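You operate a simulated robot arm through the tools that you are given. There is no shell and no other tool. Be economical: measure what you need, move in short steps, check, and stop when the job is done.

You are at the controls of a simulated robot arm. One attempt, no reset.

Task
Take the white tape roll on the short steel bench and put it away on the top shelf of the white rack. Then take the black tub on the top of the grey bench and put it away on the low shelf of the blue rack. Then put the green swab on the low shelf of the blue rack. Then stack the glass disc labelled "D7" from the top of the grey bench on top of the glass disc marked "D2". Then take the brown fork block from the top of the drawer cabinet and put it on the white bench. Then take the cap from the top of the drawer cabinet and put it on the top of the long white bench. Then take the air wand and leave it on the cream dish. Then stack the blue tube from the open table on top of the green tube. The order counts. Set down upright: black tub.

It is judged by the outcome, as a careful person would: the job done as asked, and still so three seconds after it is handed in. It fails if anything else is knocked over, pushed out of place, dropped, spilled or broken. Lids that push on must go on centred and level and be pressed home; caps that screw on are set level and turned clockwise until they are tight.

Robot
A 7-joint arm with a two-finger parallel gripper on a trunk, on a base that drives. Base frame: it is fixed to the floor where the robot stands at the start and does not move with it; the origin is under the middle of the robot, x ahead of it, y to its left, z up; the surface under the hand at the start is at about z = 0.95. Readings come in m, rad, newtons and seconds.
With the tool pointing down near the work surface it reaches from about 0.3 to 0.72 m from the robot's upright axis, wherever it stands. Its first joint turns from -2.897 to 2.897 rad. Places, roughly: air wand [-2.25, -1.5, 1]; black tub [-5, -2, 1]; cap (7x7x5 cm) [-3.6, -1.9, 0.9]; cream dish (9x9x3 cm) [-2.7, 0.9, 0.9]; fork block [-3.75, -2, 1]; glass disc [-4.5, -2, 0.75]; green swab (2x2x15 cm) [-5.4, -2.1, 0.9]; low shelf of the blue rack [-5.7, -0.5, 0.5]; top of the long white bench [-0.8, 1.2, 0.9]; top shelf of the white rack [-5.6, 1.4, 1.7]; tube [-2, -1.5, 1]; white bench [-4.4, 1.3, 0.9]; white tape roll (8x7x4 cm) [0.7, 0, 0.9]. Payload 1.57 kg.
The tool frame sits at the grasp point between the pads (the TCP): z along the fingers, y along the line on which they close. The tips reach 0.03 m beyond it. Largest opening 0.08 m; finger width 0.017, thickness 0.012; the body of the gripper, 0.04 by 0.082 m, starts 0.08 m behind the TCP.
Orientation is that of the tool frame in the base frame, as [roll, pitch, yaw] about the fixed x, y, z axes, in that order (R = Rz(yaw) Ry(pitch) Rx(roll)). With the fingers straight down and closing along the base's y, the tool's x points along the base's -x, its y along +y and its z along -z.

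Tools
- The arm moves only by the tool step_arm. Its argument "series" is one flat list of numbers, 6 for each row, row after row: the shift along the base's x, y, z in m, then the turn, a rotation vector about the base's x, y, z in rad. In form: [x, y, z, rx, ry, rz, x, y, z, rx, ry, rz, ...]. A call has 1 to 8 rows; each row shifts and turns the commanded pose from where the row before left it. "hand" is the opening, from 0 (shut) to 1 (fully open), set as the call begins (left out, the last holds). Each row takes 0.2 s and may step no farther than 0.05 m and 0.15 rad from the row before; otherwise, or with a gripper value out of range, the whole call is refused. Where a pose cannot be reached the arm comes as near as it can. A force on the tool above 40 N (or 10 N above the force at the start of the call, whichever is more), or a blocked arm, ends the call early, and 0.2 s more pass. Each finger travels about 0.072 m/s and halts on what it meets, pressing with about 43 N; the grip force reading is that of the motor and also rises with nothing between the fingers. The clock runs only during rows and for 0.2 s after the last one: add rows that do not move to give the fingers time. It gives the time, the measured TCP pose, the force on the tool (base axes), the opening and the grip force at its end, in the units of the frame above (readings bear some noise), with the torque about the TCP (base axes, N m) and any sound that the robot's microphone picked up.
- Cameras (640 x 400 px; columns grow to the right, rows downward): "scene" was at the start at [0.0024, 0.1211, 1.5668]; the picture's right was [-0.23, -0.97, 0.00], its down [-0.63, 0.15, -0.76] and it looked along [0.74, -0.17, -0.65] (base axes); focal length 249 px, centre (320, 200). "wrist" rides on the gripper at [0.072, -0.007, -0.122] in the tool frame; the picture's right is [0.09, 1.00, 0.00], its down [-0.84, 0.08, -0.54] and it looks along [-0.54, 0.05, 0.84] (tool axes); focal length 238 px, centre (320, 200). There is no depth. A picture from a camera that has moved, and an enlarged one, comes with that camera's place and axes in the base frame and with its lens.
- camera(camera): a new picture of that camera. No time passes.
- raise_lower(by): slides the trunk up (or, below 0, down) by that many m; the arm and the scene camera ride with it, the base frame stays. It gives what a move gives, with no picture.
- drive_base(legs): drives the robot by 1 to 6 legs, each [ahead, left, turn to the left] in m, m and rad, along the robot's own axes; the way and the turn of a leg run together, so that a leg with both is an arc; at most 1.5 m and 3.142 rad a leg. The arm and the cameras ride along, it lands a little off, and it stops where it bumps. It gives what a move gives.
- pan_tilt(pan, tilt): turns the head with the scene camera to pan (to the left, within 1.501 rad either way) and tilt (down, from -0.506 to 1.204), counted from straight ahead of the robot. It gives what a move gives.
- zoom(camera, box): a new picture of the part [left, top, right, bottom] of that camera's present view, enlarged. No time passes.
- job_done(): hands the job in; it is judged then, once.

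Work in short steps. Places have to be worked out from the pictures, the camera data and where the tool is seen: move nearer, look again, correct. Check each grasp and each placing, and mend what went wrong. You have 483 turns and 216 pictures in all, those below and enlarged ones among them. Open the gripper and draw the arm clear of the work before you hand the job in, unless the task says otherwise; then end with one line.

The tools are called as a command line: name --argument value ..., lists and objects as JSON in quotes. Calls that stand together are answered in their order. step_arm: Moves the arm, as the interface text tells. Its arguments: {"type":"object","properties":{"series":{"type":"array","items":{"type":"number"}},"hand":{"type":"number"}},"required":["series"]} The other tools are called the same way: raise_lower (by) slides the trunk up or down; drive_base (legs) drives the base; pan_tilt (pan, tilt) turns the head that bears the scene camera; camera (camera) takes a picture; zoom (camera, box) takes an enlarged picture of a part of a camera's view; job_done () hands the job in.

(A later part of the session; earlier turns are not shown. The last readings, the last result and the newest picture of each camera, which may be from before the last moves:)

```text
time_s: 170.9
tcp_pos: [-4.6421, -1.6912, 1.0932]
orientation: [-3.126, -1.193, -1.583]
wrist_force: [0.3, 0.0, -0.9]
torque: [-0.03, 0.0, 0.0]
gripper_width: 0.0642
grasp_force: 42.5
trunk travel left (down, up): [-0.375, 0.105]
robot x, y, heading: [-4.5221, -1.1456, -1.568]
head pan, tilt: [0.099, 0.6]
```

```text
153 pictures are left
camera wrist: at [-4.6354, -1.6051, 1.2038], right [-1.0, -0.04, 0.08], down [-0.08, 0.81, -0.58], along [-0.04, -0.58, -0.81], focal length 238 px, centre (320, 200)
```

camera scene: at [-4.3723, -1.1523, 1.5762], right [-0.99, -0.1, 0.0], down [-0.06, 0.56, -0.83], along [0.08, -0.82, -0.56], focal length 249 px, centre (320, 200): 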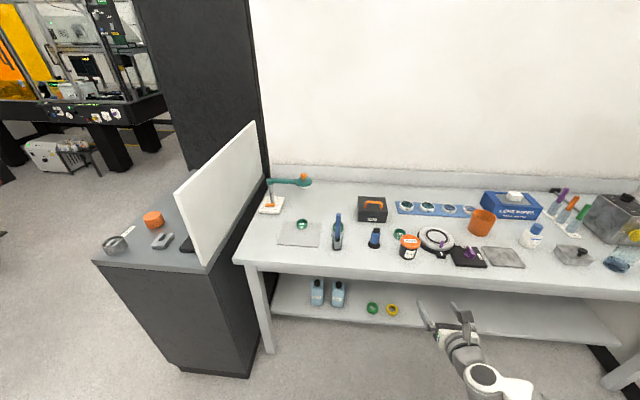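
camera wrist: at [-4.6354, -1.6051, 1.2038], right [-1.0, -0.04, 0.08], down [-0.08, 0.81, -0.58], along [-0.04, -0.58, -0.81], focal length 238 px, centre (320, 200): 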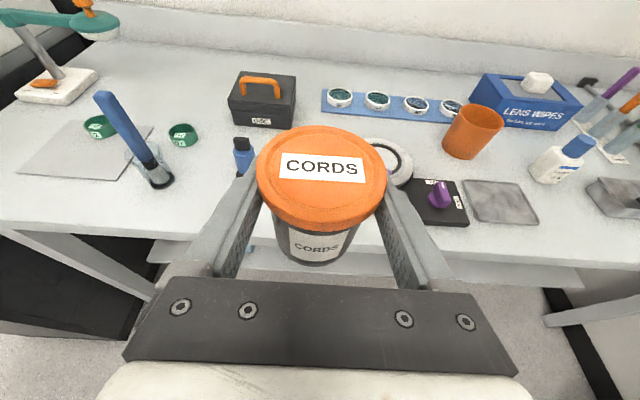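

Held by the body (0.064). Back away and turn to face the blue rack.

drive_base --legs '[[-0.62, 0, 0], [0, 0, -1.575]]'

pan_tilt --pan 0.1 --tilt 0.6

camera --camera "scene"

```text
time_s: 180.6
tcp_pos: [-5.0688, -0.3976, 1.0919]
orientation: [-3.122, -1.193, 3.115]
wrist_force: [1.1, 0.4, -0.7]
torque: [-0.01, 0.05, 0.02]
gripper_width: 0.0641
grasp_force: 43.2
trunk travel left (down, up): [-0.375, 0.105]
robot x, y, heading: [-4.5265, -0.5251, 3.133]
head pan, tilt: [0.099, 0.6]
```

```text
time_s: 181.2
tcp_pos: [-5.0685, -0.3989, 1.0917]
orientation: [-3.126, -1.193, 3.117]
wrist_force: [-0.1, 0.2, -0.1]
torque: [0.0, 0.0, -0.01]
gripper_width: 0.0641
grasp_force: 43.4
trunk travel left (down, up): [-0.375, 0.105]
robot x, y, heading: [-4.5199, -0.5242, 3.131]
head pan, tilt: [0.099, 0.6]
```

```text
152 pictures are left
camera scene: at [-4.5314, -0.6738, 1.5762], right [-0.09, 1.0, 0.0], down [0.56, 0.05, -0.83], along [-0.82, -0.07, -0.56], focal length 249 px, centre (320, 200)
```

scene: 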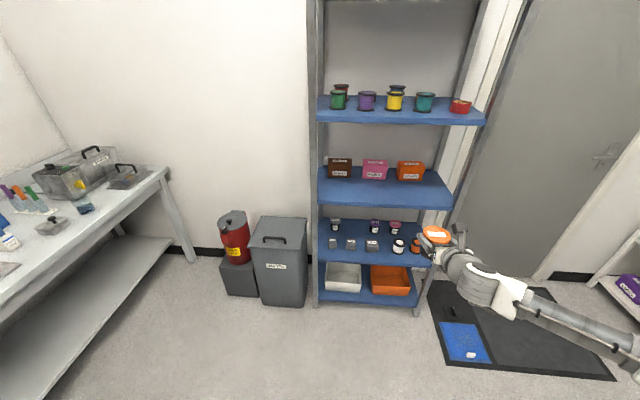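

The low shelf (z≈0.5) is the one with small jars. Zoom for free space.

zoom --camera "scene" --box '[300, 150, 480, 310]'

```text
2.50 times, centred on (390, 230) of scene
camera zoom: at [-4.5314, -0.6738, 1.5762], right [-0.09, 1.0, 0.0], down [0.56, 0.05, -0.83], along [-0.82, -0.07, -0.56], focal length 623 px, centre (145, 125)
```

zoom: 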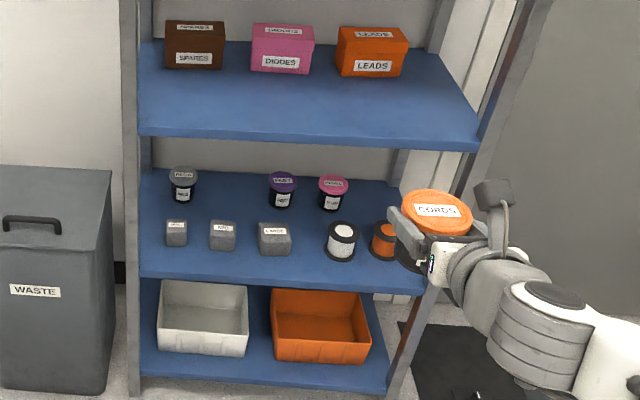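

There's a free strip at the shelf's front-left (y≈−0.67, x≈−5.60). Strafe left, lower the trunk and arm in front of the rack.

drive_base --legs '[[0, 0.2, 0]]'

raise_lower --by -0.37

step_arm --series '[0, -0.02, -0.03, 0, 0, 0, 0, -0.02, -0.03, 0, 0, 0, 0, -0.02, -0.03, 0, 0, 0, 0, -0.01, -0.03, 0, 0, 0]'

camera --camera "wrist"

camera --camera "scene"

```text
time_s: 183.3
tcp_pos: [-5.0701, -0.5988, 1.0927]
orientation: [-3.125, -1.195, 3.116]
wrist_force: [0.1, -1.0, -1.2]
torque: [0.03, 0.02, 0.0]
gripper_width: 0.0642
grasp_force: 42.8
trunk travel left (down, up): [-0.375, 0.105]
robot x, y, heading: [-4.525, -0.7256, 3.133]
head pan, tilt: [0.099, 0.6]
```

```text
time_s: 186.9
tcp_pos: [-5.0695, -0.6004, 0.7222]
orientation: [-3.124, -1.194, 3.116]
wrist_force: [0.3, 1.3, -1.0]
torque: [-0.01, 0.0, -0.02]
gripper_width: 0.0641
grasp_force: 42.8
trunk travel left (down, up): [-0.005, 0.475]
robot x, y, heading: [-4.5245, -0.7317, 3.134]
head pan, tilt: [0.099, 0.6]
```

```text
time_s: 187.9
tcp_pos: [-5.0699, -0.671, 0.6009]
orientation: [-3.124, -1.195, 3.114]
wrist_force: [-0.1, -0.5, 0.5]
torque: [0.01, 0.0, -0.02]
gripper_width: 0.0641
grasp_force: 43.2
trunk travel left (down, up): [-0.005, 0.475]
robot x, y, heading: [-4.5251, -0.7286, 3.134]
head pan, tilt: [0.099, 0.6]
```

```text
150 pictures are left
camera wrist: at [-4.9825, -0.6766, 0.7132], right [-0.02, 1.0, 0.08], down [0.81, 0.07, -0.58], along [-0.58, 0.05, -0.81], focal length 238 px, centre (320, 200)
```

wrist: 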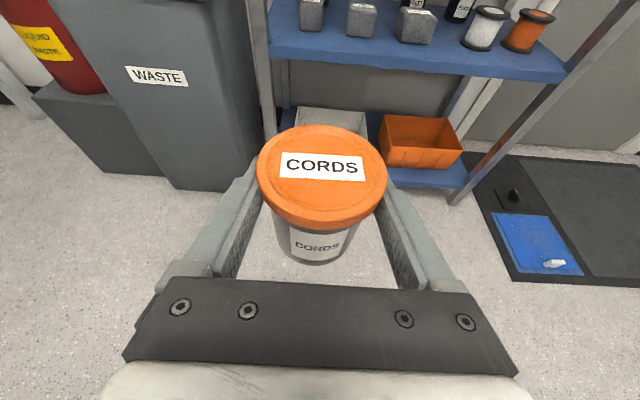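

```text
149 pictures are left
camera scene: at [-4.5333, -0.8756, 1.2062], right [-0.09, 1.0, 0.0], down [0.56, 0.05, -0.83], along [-0.82, -0.07, -0.56], focal length 249 px, centre (320, 200)
```

scene: 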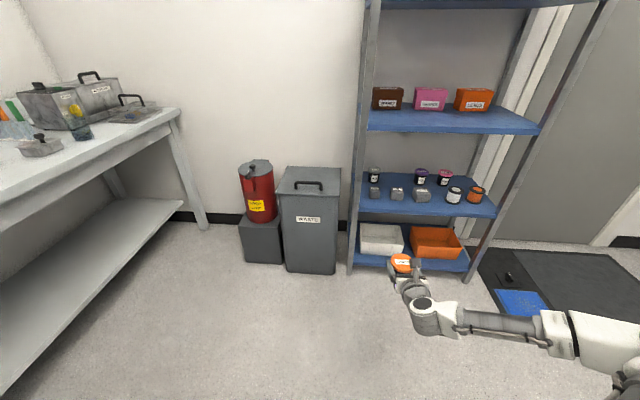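

Advance 0.33 m toward the rack with the tub above shelf level.

drive_base --legs '[[0.33, 0, 0]]'

camera --camera "wrist"

camera --camera "scene"

```text
time_s: 190.6
tcp_pos: [-5.4004, -0.6661, 0.6004]
orientation: [-3.124, -1.194, 3.116]
wrist_force: [-0.7, -0.6, -0.1]
torque: [0.02, -0.01, -0.05]
gripper_width: 0.0642
grasp_force: 43.3
trunk travel left (down, up): [-0.005, 0.475]
robot x, y, heading: [-4.8521, -0.7257, 3.133]
head pan, tilt: [0.099, 0.6]
```

```text
148 pictures are left
camera wrist: at [-5.312, -0.673, 0.7133], right [-0.02, 1.0, 0.08], down [0.81, 0.07, -0.58], along [-0.58, 0.05, -0.81], focal length 238 px, centre (320, 200)
```

wrist: 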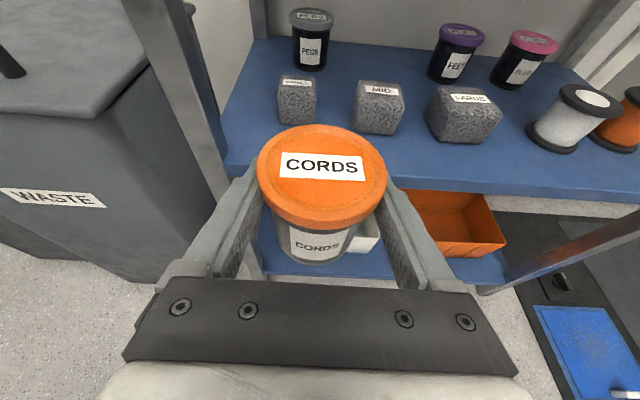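

```text
147 pictures are left
camera scene: at [-4.8628, -0.8723, 1.2062], right [-0.09, 1.0, 0.0], down [0.56, 0.05, -0.83], along [-0.82, -0.07, -0.56], focal length 249 px, centre (320, 200)
```

scene: 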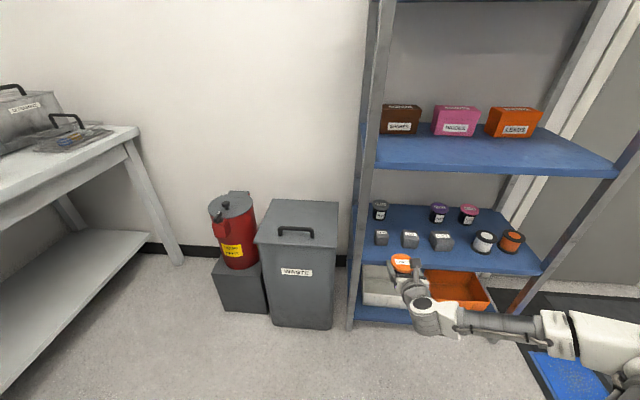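

Shelf front edge x≈−5.53, boxes start x≈−5.62; tub target x≈−5.578. Drive 0.13 more, then check height.

drive_base --legs '[[0.13, 0, 0]]'

step_arm --series '[-0.02, 0, -0.015, 0, 0, 0, -0.02, 0, -0.015, 0, 0, 0]'

camera --camera "wrist"

zoom --camera "scene" --box '[340, 170, 560, 320]'

```text
time_s: 192.1
tcp_pos: [-5.5271, -0.6659, 0.6025]
orientation: [-3.124, -1.194, 3.116]
wrist_force: [-0.7, -0.8, -0.9]
torque: [0.02, -0.01, 0.01]
gripper_width: 0.0646
grasp_force: 43.2
trunk travel left (down, up): [-0.005, 0.475]
robot x, y, heading: [-4.9815, -0.7221, 3.129]
head pan, tilt: [0.099, 0.6]
```

```text
time_s: 192.7
tcp_pos: [-5.5675, -0.6664, 0.5718]
orientation: [-3.124, -1.194, 3.115]
wrist_force: [0.2, 0.1, -1.0]
torque: [-0.01, -0.01, 0.01]
gripper_width: 0.0642
grasp_force: 43.3
trunk travel left (down, up): [-0.005, 0.475]
robot x, y, heading: [-4.9807, -0.7207, 3.13]
head pan, tilt: [0.099, 0.6]
```

```text
146 pictures are left
camera wrist: at [-5.4802, -0.6721, 0.6829], right [-0.02, 1.0, 0.08], down [0.81, 0.07, -0.58], along [-0.58, 0.05, -0.81], focal length 238 px, centre (320, 200)
```

wrist: 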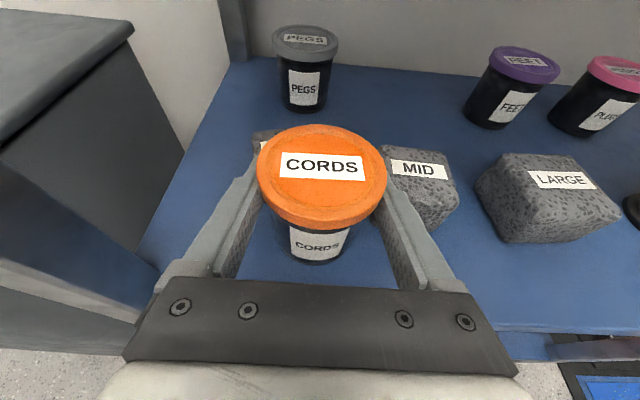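

```text
2.67 times, centred on (450, 245) of scene
camera zoom: at [-4.9915, -0.871, 1.2062], right [-0.09, 1.0, 0.0], down [0.56, 0.05, -0.83], along [-0.82, -0.07, -0.56], focal length 664 px, centre (-27, 80)
```

zoom: 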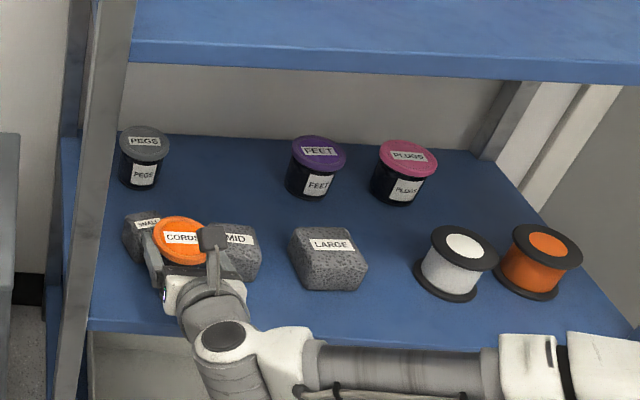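

Position good. Lower toward the shelf in small steps until contact.

step_arm --series '[-0.004, 0, -0.015, 0, 0, 0, 0, 0, -0.012, 0, 0, 0, 0, 0, -0.008, 0, 0, 0]'

camera --camera "wrist"

zoom --camera "scene" --box '[340, 220, 440, 320]'

```text
time_s: 193.5
tcp_pos: [-5.575, -0.6644, 0.5409]
orientation: [-3.126, -1.205, 3.113]
wrist_force: [1.6, 4.2, 32.0]
torque: [0.07, 0.29, -0.16]
gripper_width: 0.0628
grasp_force: 42.7
trunk travel left (down, up): [-0.005, 0.475]
robot x, y, heading: [-4.9831, -0.723, 3.126]
head pan, tilt: [0.099, 0.6]
```

```text
144 pictures are left
camera wrist: at [-5.4852, -0.6715, 0.6518], right [-0.02, 1.0, 0.08], down [0.81, 0.06, -0.59], along [-0.59, 0.05, -0.8], focal length 238 px, centre (320, 200)
```

wrist: 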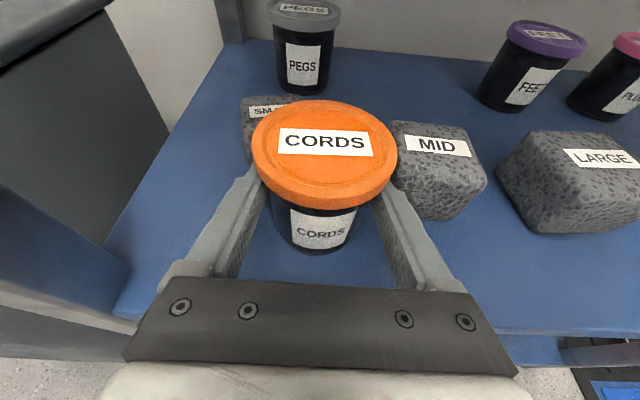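

```text
4.00 times, centred on (390, 270) of scene
camera zoom: at [-4.9896, -0.8711, 1.2064], right [-0.09, 1.0, 0.0], down [0.56, 0.05, -0.83], along [-0.82, -0.07, -0.56], focal length 996 px, centre (40, -80)
```

zoom: 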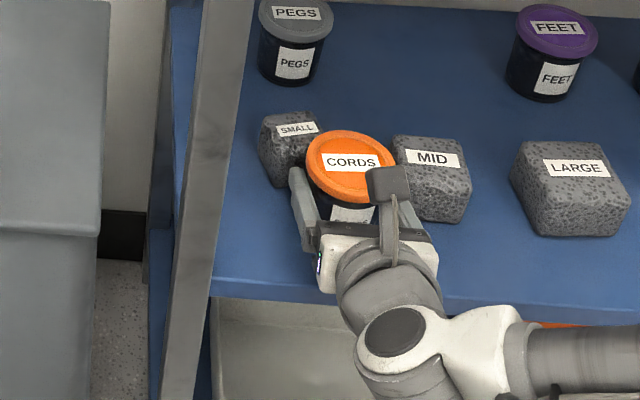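

It's down already (32 N; shelf slightly higher than thought). Ease up 5 mm to unload, then open.

step_arm --series '[0, 0, 0.004, 0, 0, 0, 0, 0, 0.0, 0, 0, 0]'

step_arm --series '[0, 0, 0, 0, 0, 0, 0, 0, 0, 0, 0, 0]' --hand 1

camera --camera "wrist"

```text
time_s: 194.1
tcp_pos: [-5.5725, -0.6648, 0.5404]
orientation: [-3.124, -1.194, 3.116]
wrist_force: [-6.4, 2.8, 16.9]
torque: [0.19, 0.79, -0.08]
gripper_width: 0.0624
grasp_force: 42.6
trunk travel left (down, up): [-0.005, 0.475]
robot x, y, heading: [-4.9829, -0.7245, 3.132]
head pan, tilt: [0.099, 0.6]
```

```text
time_s: 194.7
tcp_pos: [-5.5717, -0.6665, 0.5392]
orientation: [-3.123, -1.192, 3.113]
wrist_force: [-0.3, 0.0, 0.3]
torque: [0.01, 0.01, -0.03]
gripper_width: 0.0801
grasp_force: 0.1
trunk travel left (down, up): [-0.005, 0.475]
robot x, y, heading: [-4.9809, -0.7245, 3.133]
head pan, tilt: [0.099, 0.6]
```

```text
142 pictures are left
camera wrist: at [-5.4846, -0.672, 0.6515], right [-0.02, 1.0, 0.08], down [0.81, 0.07, -0.58], along [-0.58, 0.05, -0.81], focal length 238 px, centre (320, 200)
```

wrist: 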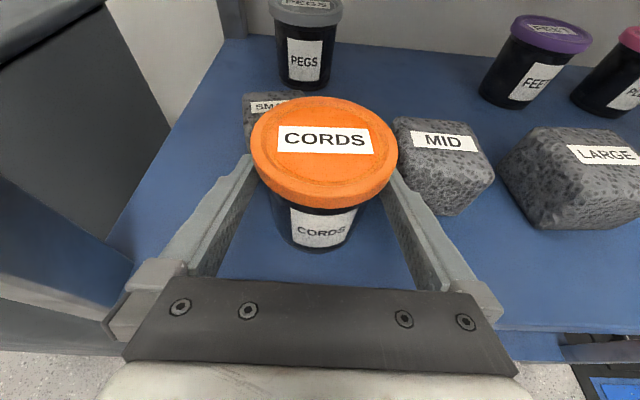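

Tub stands upright and free. Withdraw straight back by the base and check.

step_arm --series '[0.02, -0.001, 0, 0, 0, 0, 0.03, 0, 0, 0, 0, 0]'

drive_base --legs '[[-0.3, 0, 0]]'

zoom --camera "scene" --box '[340, 150, 560, 310]'

```text
time_s: 195.3
tcp_pos: [-5.5235, -0.667, 0.5391]
orientation: [-3.122, -1.194, 3.113]
wrist_force: [-0.4, 0.2, -1.0]
torque: [0.0, 0.01, -0.05]
gripper_width: 0.0799
grasp_force: 0.0
trunk travel left (down, up): [-0.005, 0.475]
robot x, y, heading: [-4.9812, -0.7208, 3.133]
head pan, tilt: [0.099, 0.6]
```

```text
time_s: 197.9
tcp_pos: [-5.2224, -0.6694, 0.5407]
orientation: [-3.124, -1.195, 3.113]
wrist_force: [0.1, -0.1, -0.2]
torque: [0.04, 0.03, -0.01]
gripper_width: 0.08
grasp_force: 0.1
trunk travel left (down, up): [-0.005, 0.475]
robot x, y, heading: [-4.681, -0.7242, 3.131]
head pan, tilt: [0.099, 0.6]
```

```text
2.50 times, centred on (450, 230) of scene
camera zoom: at [-4.6906, -0.8742, 1.2062], right [-0.09, 1.0, 0.0], down [0.56, 0.05, -0.83], along [-0.82, -0.07, -0.56], focal length 623 px, centre (-5, 125)
```

zoom: 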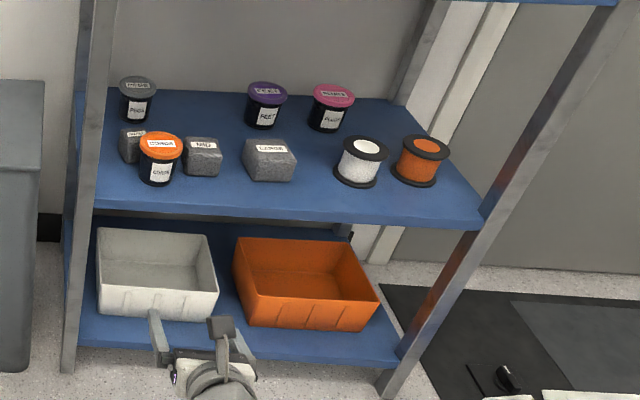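

Tub placed upright. Next the green swab: raise the trunk, turn to the grey bench and go in front of the swabs near (−5.35, −2.08).

raise_lower --by 0.37

step_arm --series '[0, 0, 0.05, 0, 0, 0, 0, 0, 0.05, 0, 0, 0, 0, 0, 0.05, 0, 0, 0, 0, 0, 0.05, 0, 0, 0]'

drive_base --legs '[[0, 0, 1.578], [0, -0.43, 0], [0.42, 0, 0]]'

camera --camera "wrist"

camera --camera "scene"

```text
time_s: 201.5
tcp_pos: [-5.2212, -0.6683, 0.9095]
orientation: [-3.125, -1.192, 3.115]
wrist_force: [-0.3, -0.5, -0.3]
torque: [0.0, -0.02, -0.04]
gripper_width: 0.0799
grasp_force: 0.1
trunk travel left (down, up): [-0.375, 0.105]
robot x, y, heading: [-4.6803, -0.7282, 3.133]
head pan, tilt: [0.099, 0.6]
```

```text
time_s: 202.5
tcp_pos: [-5.2211, -0.669, 1.1097]
orientation: [-3.123, -1.194, 3.117]
wrist_force: [-0.6, 1.1, -0.1]
torque: [0.01, -0.01, -0.02]
gripper_width: 0.08
grasp_force: 0.0
trunk travel left (down, up): [-0.375, 0.105]
robot x, y, heading: [-4.6819, -0.7261, 3.13]
head pan, tilt: [0.099, 0.6]
```

```text
time_s: 214.3
tcp_pos: [-5.1513, -1.6908, 1.1103]
orientation: [-3.125, -1.194, -1.581]
wrist_force: [-0.1, -0.9, -0.1]
torque: [0.03, -0.03, 0.01]
gripper_width: 0.0799
grasp_force: 0.0
trunk travel left (down, up): [-0.375, 0.105]
robot x, y, heading: [-5.1063, -1.1517, -1.558]
head pan, tilt: [0.099, 0.6]
```

```text
140 pictures are left
camera wrist: at [-5.1457, -1.6035, 1.2221], right [-1.0, -0.04, 0.08], down [-0.08, 0.81, -0.58], along [-0.04, -0.58, -0.81], focal length 238 px, centre (320, 200)
```

wrist: 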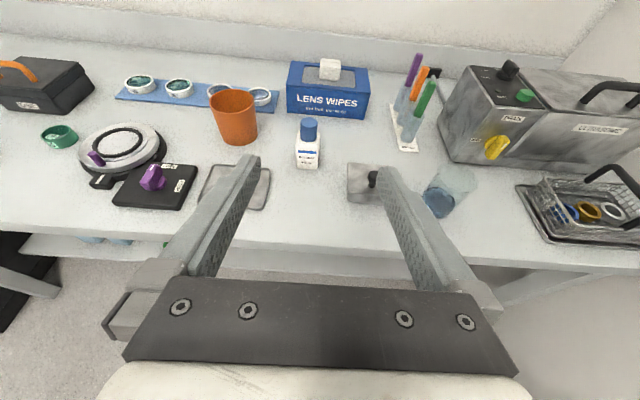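

```text
139 pictures are left
camera scene: at [-4.9561, -1.1557, 1.5762], right [-0.99, -0.11, 0.0], down [-0.06, 0.56, -0.83], along [0.09, -0.82, -0.56], focal length 249 px, centre (320, 200)
```

scene: 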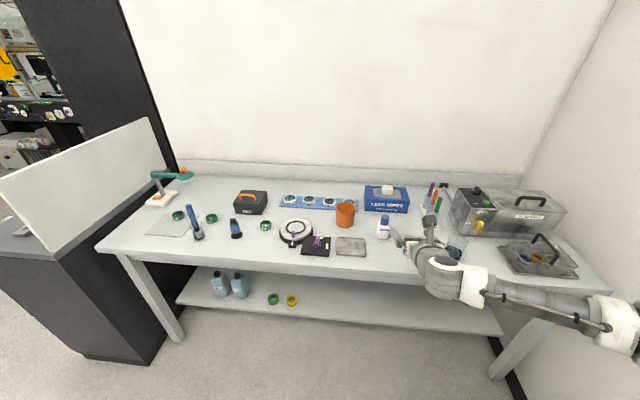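

zoom --camera "wrist" --box '[330, 30, 510, 220]'

zoom --camera "scene" --box '[370, 160, 500, 280]'

```text
2.11 times, centred on (420, 125) of wrist
camera zoom: at [-5.1457, -1.6035, 1.2221], right [-1.0, -0.04, 0.08], down [-0.08, 0.81, -0.58], along [-0.04, -0.58, -0.81], focal length 502 px, centre (110, 358)
```

zoom: 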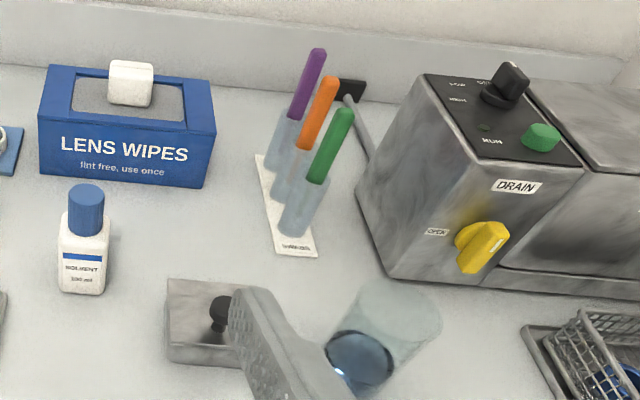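

```text
3.33 times, centred on (435, 220) of scene
camera zoom: at [-4.9561, -1.1557, 1.5762], right [-0.99, -0.11, 0.0], down [-0.06, 0.56, -0.83], along [0.09, -0.82, -0.56], focal length 830 px, centre (-63, 133)
```

zoom: 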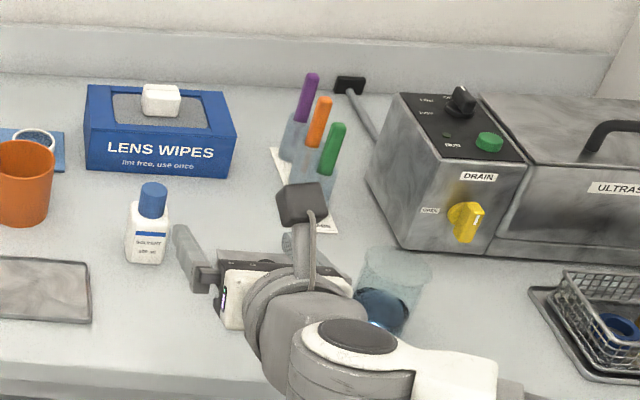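

Green swab top ≈(−5.354, −2.055, 1.005). I'll grip it from above (tool vertical). Turn the tool down while raising it, then drive into position.

step_arm --series '[0, 0, 0.04, 0.148, 0, 0, 0, 0, 0.04, 0.148, 0, 0, 0, 0, 0.04, 0.148, 0, 0, 0, 0, 0.02, 0.148, 0, 0, 0, 0, 0, 0.148, 0, 0, 0, 0, 0, 0.148, 0, 0, 0, 0, 0, 0.148, 0, 0, 0, 0, 0, 0.148, 0, 0]'

drive_base --legs '[[0.19, -0.08, -0.01]]'

camera --camera "wrist"

camera --camera "scene"

```text
time_s: 216.1
tcp_pos: [-5.1513, -1.6903, 1.25]
orientation: [-3.133, -0.006, -1.574]
wrist_force: [0.4, -0.7, 0.3]
torque: [0.05, 0.01, -0.01]
gripper_width: 0.0801
grasp_force: 0.1
trunk travel left (down, up): [-0.375, 0.105]
robot x, y, heading: [-5.1077, -1.1491, -1.563]
head pan, tilt: [0.099, 0.6]
```

```text
time_s: 217.9
tcp_pos: [-5.2356, -1.8802, 1.2503]
orientation: [-3.132, -0.011, -1.585]
wrist_force: [-0.3, 0.6, 0.2]
torque: [0.0, 0.02, -0.01]
gripper_width: 0.0801
grasp_force: 0.0
trunk travel left (down, up): [-0.375, 0.105]
robot x, y, heading: [-5.1849, -1.3416, -1.569]
head pan, tilt: [0.099, 0.6]
```

```text
136 pictures are left
camera wrist: at [-5.231, -1.951, 1.3733], right [-1.0, -0.08, -0.01], down [-0.07, 0.84, 0.53], along [-0.03, 0.53, -0.85], focal length 238 px, centre (320, 200)
```

wrist: 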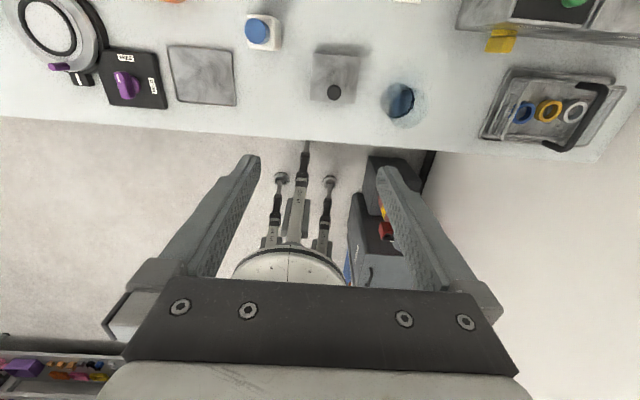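

```text
135 pictures are left
camera scene: at [-5.0351, -1.3476, 1.5762], right [-1.0, -0.1, 0.0], down [-0.05, 0.56, -0.82], along [0.08, -0.82, -0.57], focal length 249 px, centre (320, 200)
```

scene: 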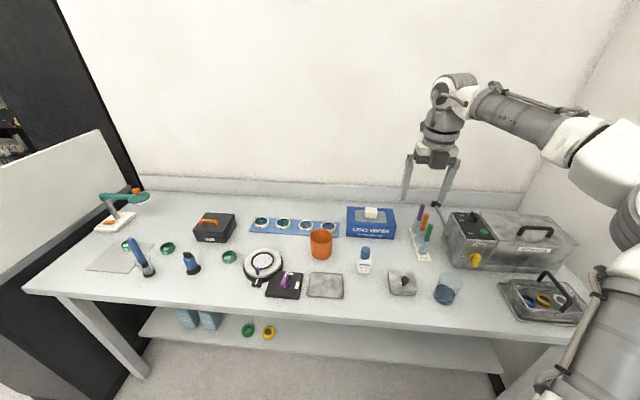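

Move the tool over the swab at z≈1.15 and check.

step_arm --series '[-0.03, -0.035, -0.015, 0, 0, 0, -0.03, -0.035, -0.015, 0, 0, 0, -0.03, -0.035, -0.02, 0, 0, 0, -0.028, -0.035, -0.02, 0, 0, 0, 0, -0.035, -0.03, 0, 0, 0]'

camera --camera "wrist"

zoom --camera "scene" --box '[360, 120, 520, 280]'

```text
refused: row 3 steps farther than a row can; nothing moved
```

```text
134 pictures are left
camera wrist: at [-5.231, -1.951, 1.3733], right [-1.0, -0.08, -0.01], down [-0.07, 0.84, 0.53], along [-0.03, 0.53, -0.85], focal length 238 px, centre (320, 200)
```

wrist: 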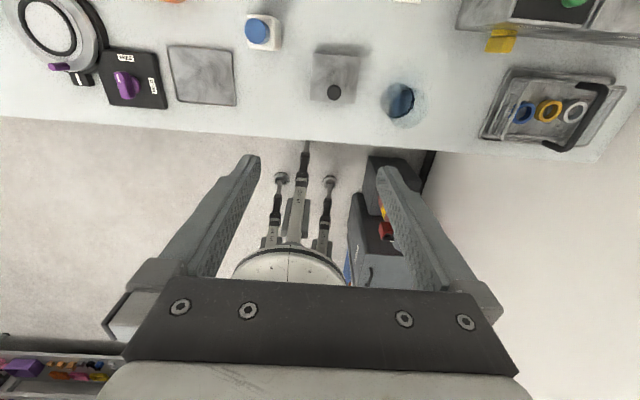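

```text
2.50 times, centred on (440, 200) of scene
camera zoom: at [-5.0351, -1.3476, 1.5762], right [-1.0, -0.1, 0.0], down [-0.05, 0.56, -0.82], along [0.08, -0.82, -0.57], focal length 623 px, centre (20, 200)
```

zoom: 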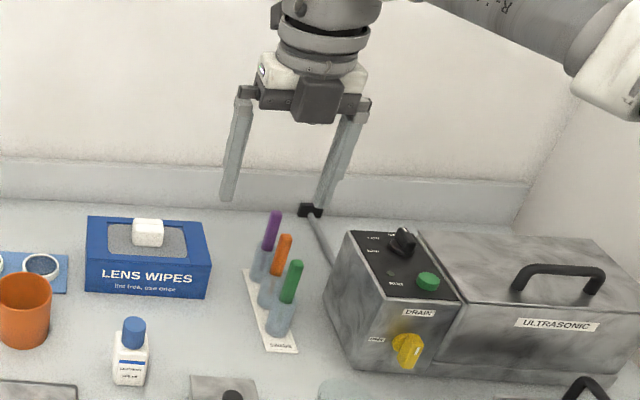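

Retry with shorter rows.

step_arm --series '[-0.03, -0.032, -0.015, 0, 0, 0, -0.03, -0.032, -0.015, 0, 0, 0, -0.03, -0.032, -0.015, 0, 0, 0, -0.03, -0.032, -0.015, 0, 0, 0, 0, -0.03, -0.03, 0, 0, 0, 0, -0.014, -0.015, 0, 0, 0]'

camera --camera "wrist"

zoom --camera "scene" --box '[360, 120, 520, 280]'

```text
time_s: 219.3
tcp_pos: [-5.3486, -2.0163, 1.1562]
orientation: [-3.13, -0.008, -1.583]
wrist_force: [0.9, 0.5, 0.1]
torque: [0.0, 0.0, 0.0]
gripper_width: 0.0801
grasp_force: 0.1
out of reach, approached as far as the arm can: row 4, 5, 6
trunk travel left (down, up): [-0.375, 0.105]
robot x, y, heading: [-5.1843, -1.3358, -1.571]
head pan, tilt: [0.099, 0.6]
```

```text
132 pictures are left
camera wrist: at [-5.3435, -2.0874, 1.2787], right [-1.0, -0.08, -0.01], down [-0.07, 0.84, 0.53], along [-0.03, 0.53, -0.85], focal length 238 px, centre (320, 200)
```

wrist: 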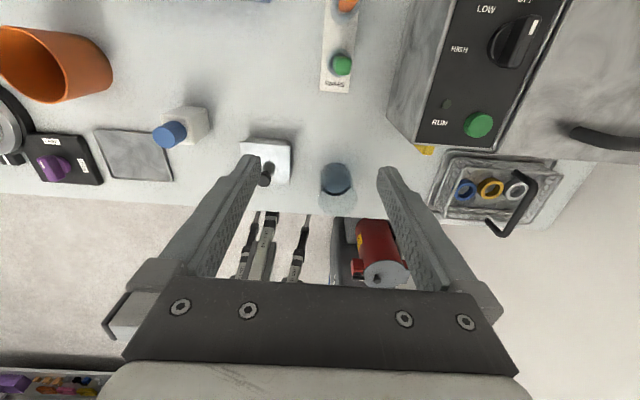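

```text
2.50 times, centred on (440, 200) of scene
camera zoom: at [-5.0351, -1.3475, 1.5762], right [-1.0, -0.1, 0.0], down [-0.05, 0.56, -0.83], along [0.08, -0.82, -0.56], focal length 623 px, centre (20, 200)
```

zoom: 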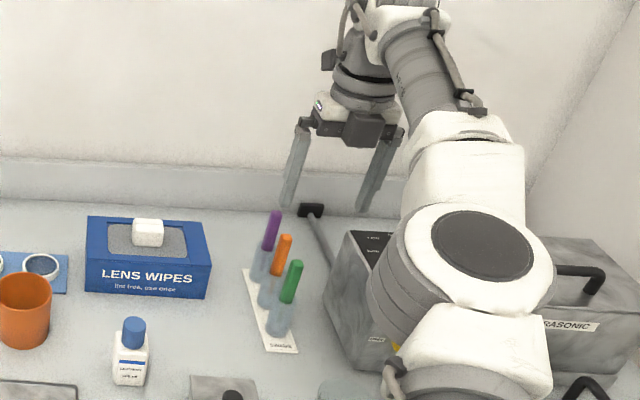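

Reach limit at this height. Nudge the base right/ahead a little and reposition; green swab appears at ≈(−5.36, −2.07).

drive_base --legs '[[0.035, -0.04, 0]]'

step_arm --series '[0.014, 0, -0.015, 0, 0, 0, 0.014, -0.01, -0.02, 0, 0, 0, 0, -0.01, -0.01, 0, 0, 0]'

camera --camera "wrist"

```text
time_s: 220.5
tcp_pos: [-5.3917, -2.0521, 1.1571]
orientation: [-3.13, -0.008, -1.593]
wrist_force: [0.1, 0.5, 0.5]
torque: [0.02, 0.01, -0.01]
gripper_width: 0.0797
grasp_force: 0.0
trunk travel left (down, up): [-0.375, 0.105]
robot x, y, heading: [-5.2239, -1.3735, -1.571]
head pan, tilt: [0.099, 0.6]
stopped in leg 1: the robot was blocked; the commanded pose is now the measured one
```

```text
time_s: 221.3
tcp_pos: [-5.3634, -2.07, 1.111]
orientation: [-3.132, -0.008, -1.589]
wrist_force: [0.3, 0.1, 1.0]
torque: [-0.02, -0.03, -0.03]
gripper_width: 0.08
grasp_force: 0.0
trunk travel left (down, up): [-0.375, 0.105]
robot x, y, heading: [-5.2234, -1.3747, -1.578]
head pan, tilt: [0.099, 0.6]
```

```text
130 pictures are left
camera wrist: at [-5.3579, -2.1413, 1.2334], right [-1.0, -0.07, -0.01], down [-0.07, 0.84, 0.53], along [-0.03, 0.53, -0.85], focal length 238 px, centre (320, 200)
```

wrist: 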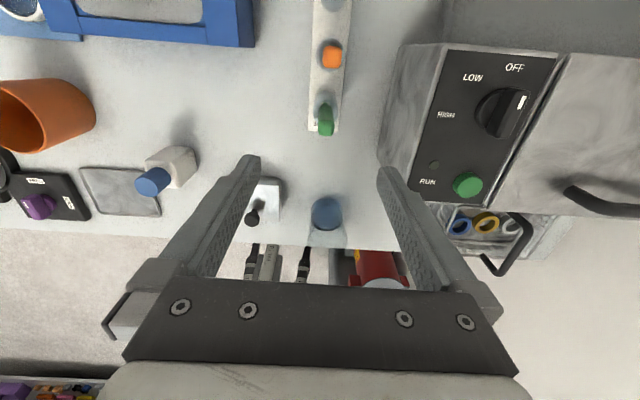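

Swab top at ≈(−5.365, −2.077). Narrow the opening a bit, align and descend to z≈1.03.

step_arm --series '[-0.001, -0.007, -0.03, 0, 0, 0, 0, 0, -0.03, 0, 0, 0, 0, 0, -0.02, 0, 0, 0]' --hand 0.65

camera --camera "wrist"

zoom --camera "scene" --box '[360, 140, 500, 280]'

```text
time_s: 222.1
tcp_pos: [-5.365, -2.0783, 1.0302]
orientation: [-3.13, -0.01, -1.591]
wrist_force: [0.4, 0.0, -0.5]
torque: [-0.03, 0.02, 0.0]
gripper_width: 0.0519
grasp_force: 0.0
trunk travel left (down, up): [-0.375, 0.105]
robot x, y, heading: [-5.2224, -1.3704, -1.579]
head pan, tilt: [0.099, 0.6]
```

```text
129 pictures are left
camera wrist: at [-5.3599, -2.149, 1.1531], right [-1.0, -0.07, -0.01], down [-0.07, 0.84, 0.53], along [-0.03, 0.53, -0.85], focal length 238 px, centre (320, 200)
```

wrist: 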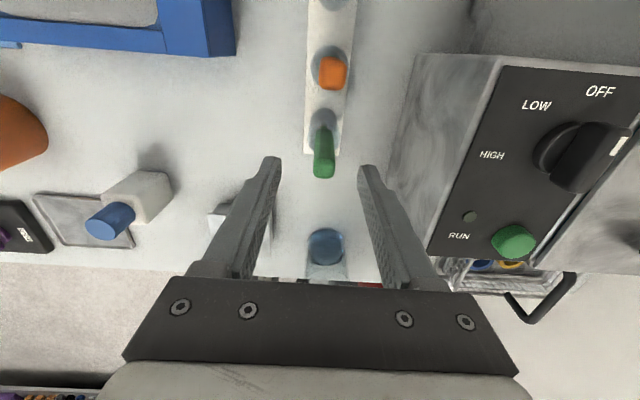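

```text
2.86 times, centred on (430, 210) of scene
camera zoom: at [-5.0737, -1.3832, 1.5762], right [-1.0, -0.09, 0.0], down [-0.05, 0.56, -0.83], along [0.08, -0.82, -0.56], focal length 712 px, centre (6, 171)
```

zoom: 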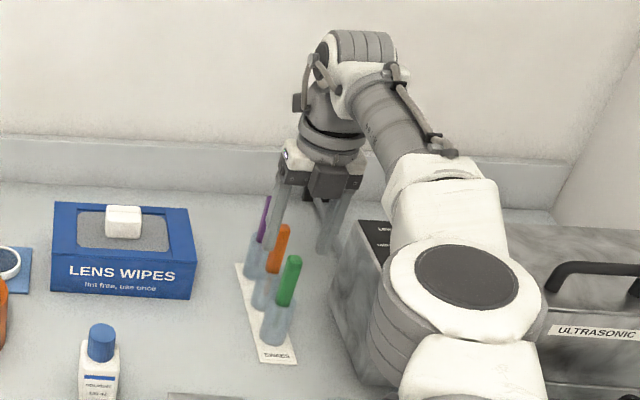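

Swab top is between the tips, ~4 mm toward me. Shift +4 mm y and descend 4.5 cm, then close.

step_arm --series '[-0.001, 0.004, 0, 0, 0, 0, 0, 0, -0.02, 0, 0, 0, 0, 0, -0.022, 0, 0, 0]'

camera --camera "wrist"

```text
time_s: 222.9
tcp_pos: [-5.3663, -2.0724, 0.9886]
orientation: [-3.131, -0.012, -1.591]
wrist_force: [0.2, 0.4, -0.3]
torque: [-0.02, 0.0, -0.02]
gripper_width: 0.0521
grasp_force: 0.1
trunk travel left (down, up): [-0.375, 0.105]
robot x, y, heading: [-5.2231, -1.3738, -1.575]
head pan, tilt: [0.099, 0.6]
```

```text
127 pictures are left
camera wrist: at [-5.3614, -2.144, 1.1113], right [-1.0, -0.07, -0.01], down [-0.07, 0.84, 0.53], along [-0.03, 0.53, -0.85], focal length 238 px, centre (320, 200)
```

wrist: 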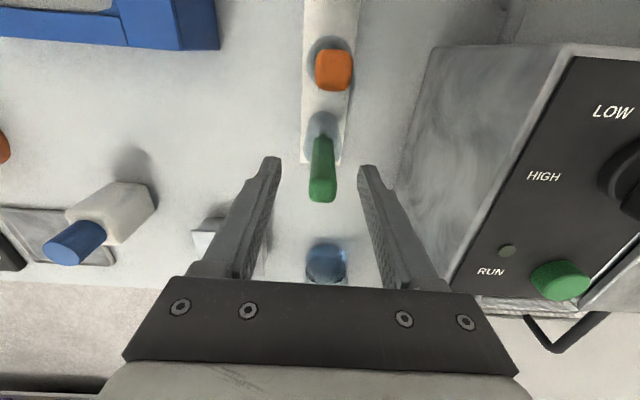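

Close on the swab and lift straight up.

step_arm --series '[0, 0, 0, 0, 0, 0, 0, 0, 0, 0, 0, 0, 0, 0, 0, 0, 0, 0]' --hand 0

step_arm --series '[0, 0, 0.03, 0, 0, 0, 0, 0, 0.04, 0, 0, 0, 0, 0, 0.04, 0, 0, 0]'

camera --camera "wrist"

zoom --camera "scene" --box '[360, 140, 500, 280]'

```text
time_s: 223.7
tcp_pos: [-5.3658, -2.0732, 0.9888]
orientation: [-3.131, -0.007, -1.59]
wrist_force: [-1.2, 0.4, 0.3]
torque: [-0.01, 0.11, 0.01]
gripper_width: 0.0158
grasp_force: 31.4
trunk travel left (down, up): [-0.375, 0.105]
robot x, y, heading: [-5.2236, -1.3724, -1.579]
head pan, tilt: [0.099, 0.6]
```

```text
time_s: 224.5
tcp_pos: [-5.3655, -2.0727, 1.1003]
orientation: [-3.131, -0.008, -1.591]
wrist_force: [-0.4, -0.2, -0.1]
torque: [0.01, 0.0, 0.03]
gripper_width: 0.0154
grasp_force: 31.9
trunk travel left (down, up): [-0.375, 0.105]
robot x, y, heading: [-5.2221, -1.3726, -1.58]
head pan, tilt: [0.099, 0.6]
```

```text
126 pictures are left
camera wrist: at [-5.3609, -2.1429, 1.222], right [-1.0, -0.07, -0.01], down [-0.07, 0.84, 0.53], along [-0.03, 0.53, -0.85], focal length 238 px, centre (320, 200)
```

wrist: 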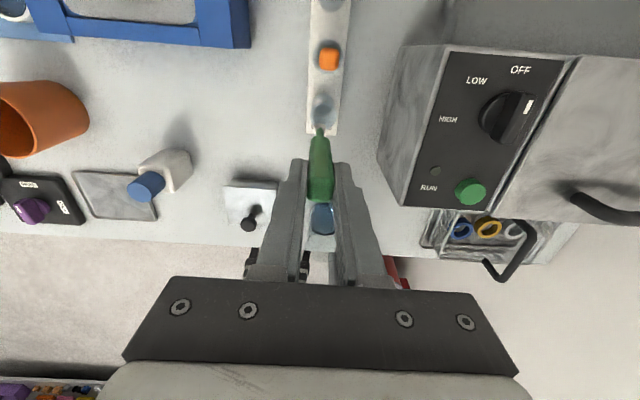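

```text
2.86 times, centred on (430, 210) of scene
camera zoom: at [-5.0737, -1.383, 1.5761], right [-1.0, -0.09, 0.0], down [-0.05, 0.56, -0.83], along [0.08, -0.82, -0.56], focal length 712 px, centre (6, 171)
```

zoom: 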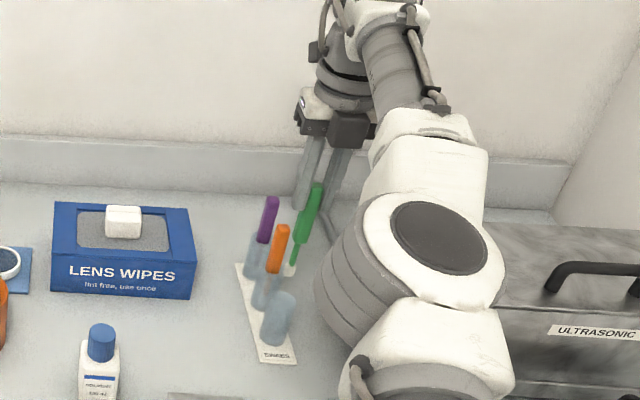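

The swab (handle, thin stem) is out; the holder vial stayed. Lift more, back off, strafe away and turn toward the blue rack.

step_arm --series '[0, 0, 0.04, 0, 0, 0, 0, 0, 0.04, 0, 0, 0]'

drive_base --legs '[[-0.35, 0, 0], [-0.3, 0.6, 0], [0, 0, -1.57]]'

camera --camera "scene"

camera --camera "wrist"

```text
time_s: 225.1
tcp_pos: [-5.3604, -2.0527, 1.1726]
orientation: [-3.13, -0.01, -1.591]
wrist_force: [-0.3, 0.7, 0.3]
torque: [0.01, -0.01, -0.01]
gripper_width: 0.0155
grasp_force: 31.1
out of reach, approached as far as the arm can: row 1, 2
trunk travel left (down, up): [-0.375, 0.105]
robot x, y, heading: [-5.2193, -1.3772, -1.583]
head pan, tilt: [0.099, 0.6]
```

```text
time_s: 226.2
tcp_pos: [-5.3547, -2.0303, 1.1724]
orientation: [-3.133, -0.01, -1.585]
wrist_force: [-0.2, 0.5, -0.3]
torque: [0.03, -0.02, -0.01]
gripper_width: 0.0156
grasp_force: 31.2
trunk travel left (down, up): [-0.375, 0.105]
robot x, y, heading: [-5.2191, -1.3524, -1.573]
head pan, tilt: [0.099, 0.6]
stopped in leg 1: the robot was blocked; the commanded pose is now the measured one
```

```text
124 pictures are left
camera scene: at [-5.072, -1.3587, 1.5762], right [-1.0, -0.1, 0.0], down [-0.06, 0.56, -0.83], along [0.08, -0.82, -0.56], focal length 249 px, centre (320, 200)
```

scene: 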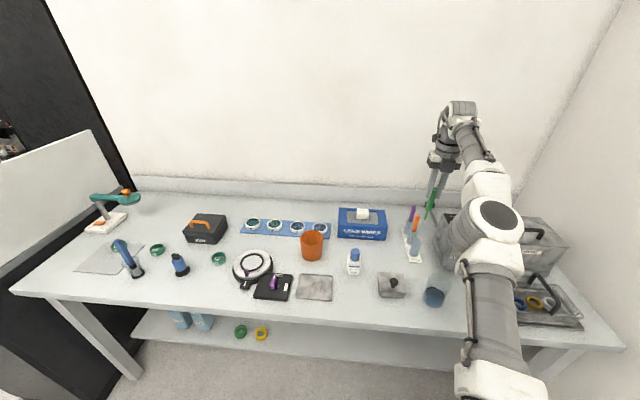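

```text
123 pictures are left
camera wrist: at [-5.35, -2.1012, 1.2954], right [-1.0, -0.08, -0.01], down [-0.07, 0.84, 0.53], along [-0.03, 0.53, -0.85], focal length 238 px, centre (320, 200)
```

wrist: 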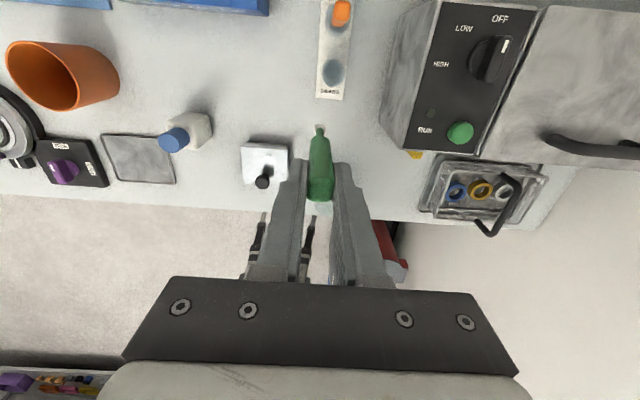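

Backing is blocked by the can stand behind-right. Strafe left first.

drive_base --legs '[[0, 0.55, 0], [-0.65, 0, 0], [0, 0, -1.57]]'

camera --camera "scene"

```text
time_s: 240.3
tcp_pos: [-5.3507, -0.5501, 1.173]
orientation: [-3.131, -0.01, 3.106]
wrist_force: [0.0, -0.1, -0.3]
torque: [-0.04, -0.01, 0.03]
gripper_width: 0.0155
grasp_force: 31.7
trunk travel left (down, up): [-0.375, 0.105]
robot x, y, heading: [-4.6717, -0.6952, 3.12]
head pan, tilt: [0.099, 0.6]
```

```text
122 pictures are left
camera scene: at [-4.6843, -0.846, 1.5762], right [-0.08, 1.0, 0.0], down [0.56, 0.04, -0.83], along [-0.82, -0.07, -0.56], focal length 249 px, centre (320, 200)
```

scene: 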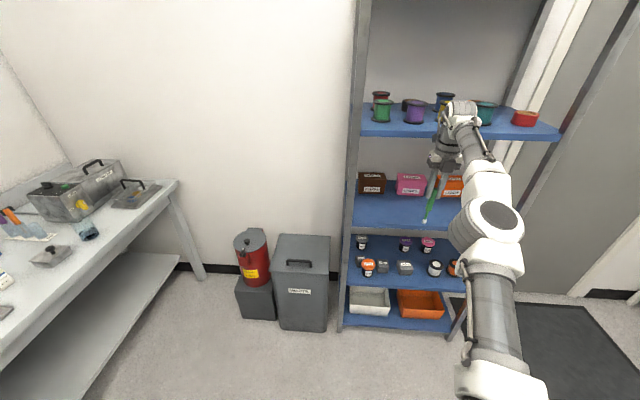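

Back off 0.3 m, strafe right to line up with the gap (y≈−0.34), and tilt the tool to horizontal.

drive_base --legs '[[-0.3, -0.21, 0.0]]'

step_arm --series '[0.03, 0, 0, 0, 0.148, 0, 0.03, 0, 0, 0, 0.148, 0, 0.02, 0, 0, 0, 0.148, 0, 0, 0, 0, 0, 0.148, 0, 0, 0, 0, 0, 0.148, 0, 0, 0, 0, 0, 0.148, 0, 0, 0, 0, 0, 0.148, 0, 0, 0, 0, 0, 0.148, 0]'

raise_lower --by -0.37

camera --camera "scene"

```text
time_s: 242.8
tcp_pos: [-5.0481, -0.3463, 1.1726]
orientation: [-3.132, -0.011, 3.11]
wrist_force: [0.6, -0.4, 0.0]
torque: [0.01, 0.01, 0.01]
gripper_width: 0.0153
grasp_force: 31.4
trunk travel left (down, up): [-0.375, 0.105]
robot x, y, heading: [-4.372, -0.4966, 3.128]
head pan, tilt: [0.099, 0.6]
```

```text
time_s: 244.6
tcp_pos: [-4.9674, -0.3485, 1.1728]
orientation: [-3.043, -1.194, 3.05]
wrist_force: [-0.1, -0.5, -0.2]
torque: [0.03, 0.0, -0.05]
gripper_width: 0.0159
grasp_force: 31.2
trunk travel left (down, up): [-0.375, 0.105]
robot x, y, heading: [-4.3694, -0.4946, 3.124]
head pan, tilt: [0.099, 0.6]
```

```text
time_s: 248.2
tcp_pos: [-4.9678, -0.3476, 0.8033]
orientation: [-3.048, -1.191, 3.054]
wrist_force: [0.0, 0.4, 0.1]
torque: [-0.04, -0.01, -0.01]
gripper_width: 0.0156
grasp_force: 31.4
trunk travel left (down, up): [-0.005, 0.475]
robot x, y, heading: [-4.3715, -0.4939, 3.122]
head pan, tilt: [0.099, 0.6]
```

```text
121 pictures are left
camera scene: at [-4.3809, -0.6422, 1.2062], right [-0.08, 1.0, 0.0], down [0.56, 0.05, -0.83], along [-0.82, -0.07, -0.56], focal length 249 px, centre (320, 200)
```

scene: 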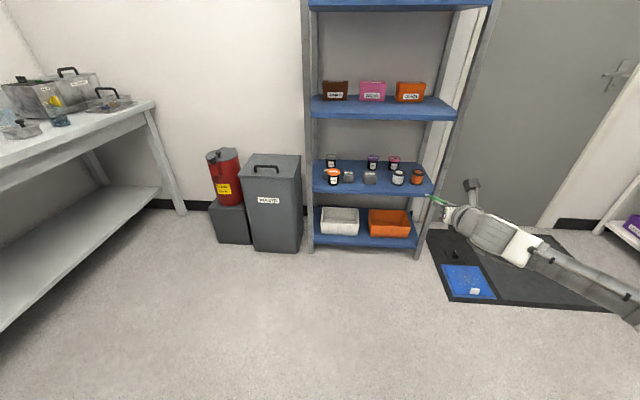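

Finish tilting to near horizontal and lower to z≈0.56.

step_arm --series '[0, 0, -0.048, 0, 0.148, 0, 0, 0, -0.048, 0, 0.148, 0, 0, 0, -0.048, 0, 0.03, 0, 0, 0, -0.048, 0, 0, 0, 0, 0, -0.048, 0, 0, 0]'

camera --camera "wrist"

zoom --camera "scene" --box '[300, 130, 500, 260]'

```text
time_s: 249.4
tcp_pos: [-4.9677, -0.3473, 0.5622]
orientation: [-2.553, -1.512, 2.564]
wrist_force: [-0.6, 1.2, 0.1]
torque: [0.0, 0.01, 0.02]
gripper_width: 0.0152
grasp_force: 31.4
trunk travel left (down, up): [-0.005, 0.475]
robot x, y, heading: [-4.3653, -0.493, 3.122]
head pan, tilt: [0.099, 0.6]
```

```text
120 pictures are left
camera wrist: at [-4.849, -0.3501, 0.6397], right [-0.01, 1.0, 0.06], down [0.58, 0.06, -0.81], along [-0.81, 0.02, -0.58], focal length 238 px, centre (320, 200)
```

wrist: 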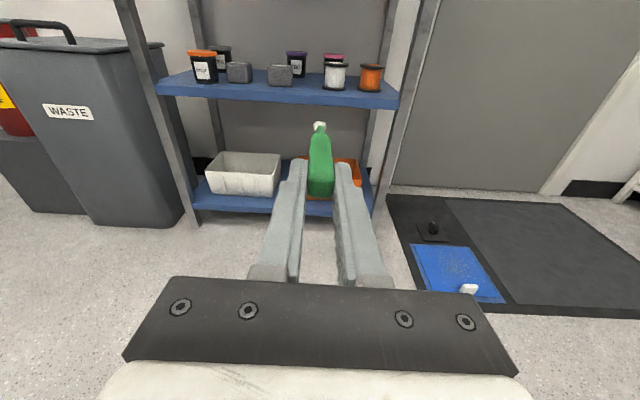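

```text
3.08 times, centred on (400, 195) of scene
camera zoom: at [-4.3807, -0.6422, 1.2062], right [-0.08, 1.0, 0.0], down [0.56, 0.05, -0.83], along [-0.82, -0.07, -0.56], focal length 766 px, centre (74, 215)
```

zoom: 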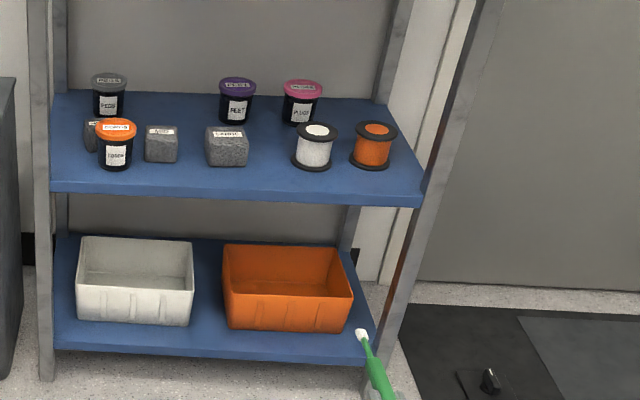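

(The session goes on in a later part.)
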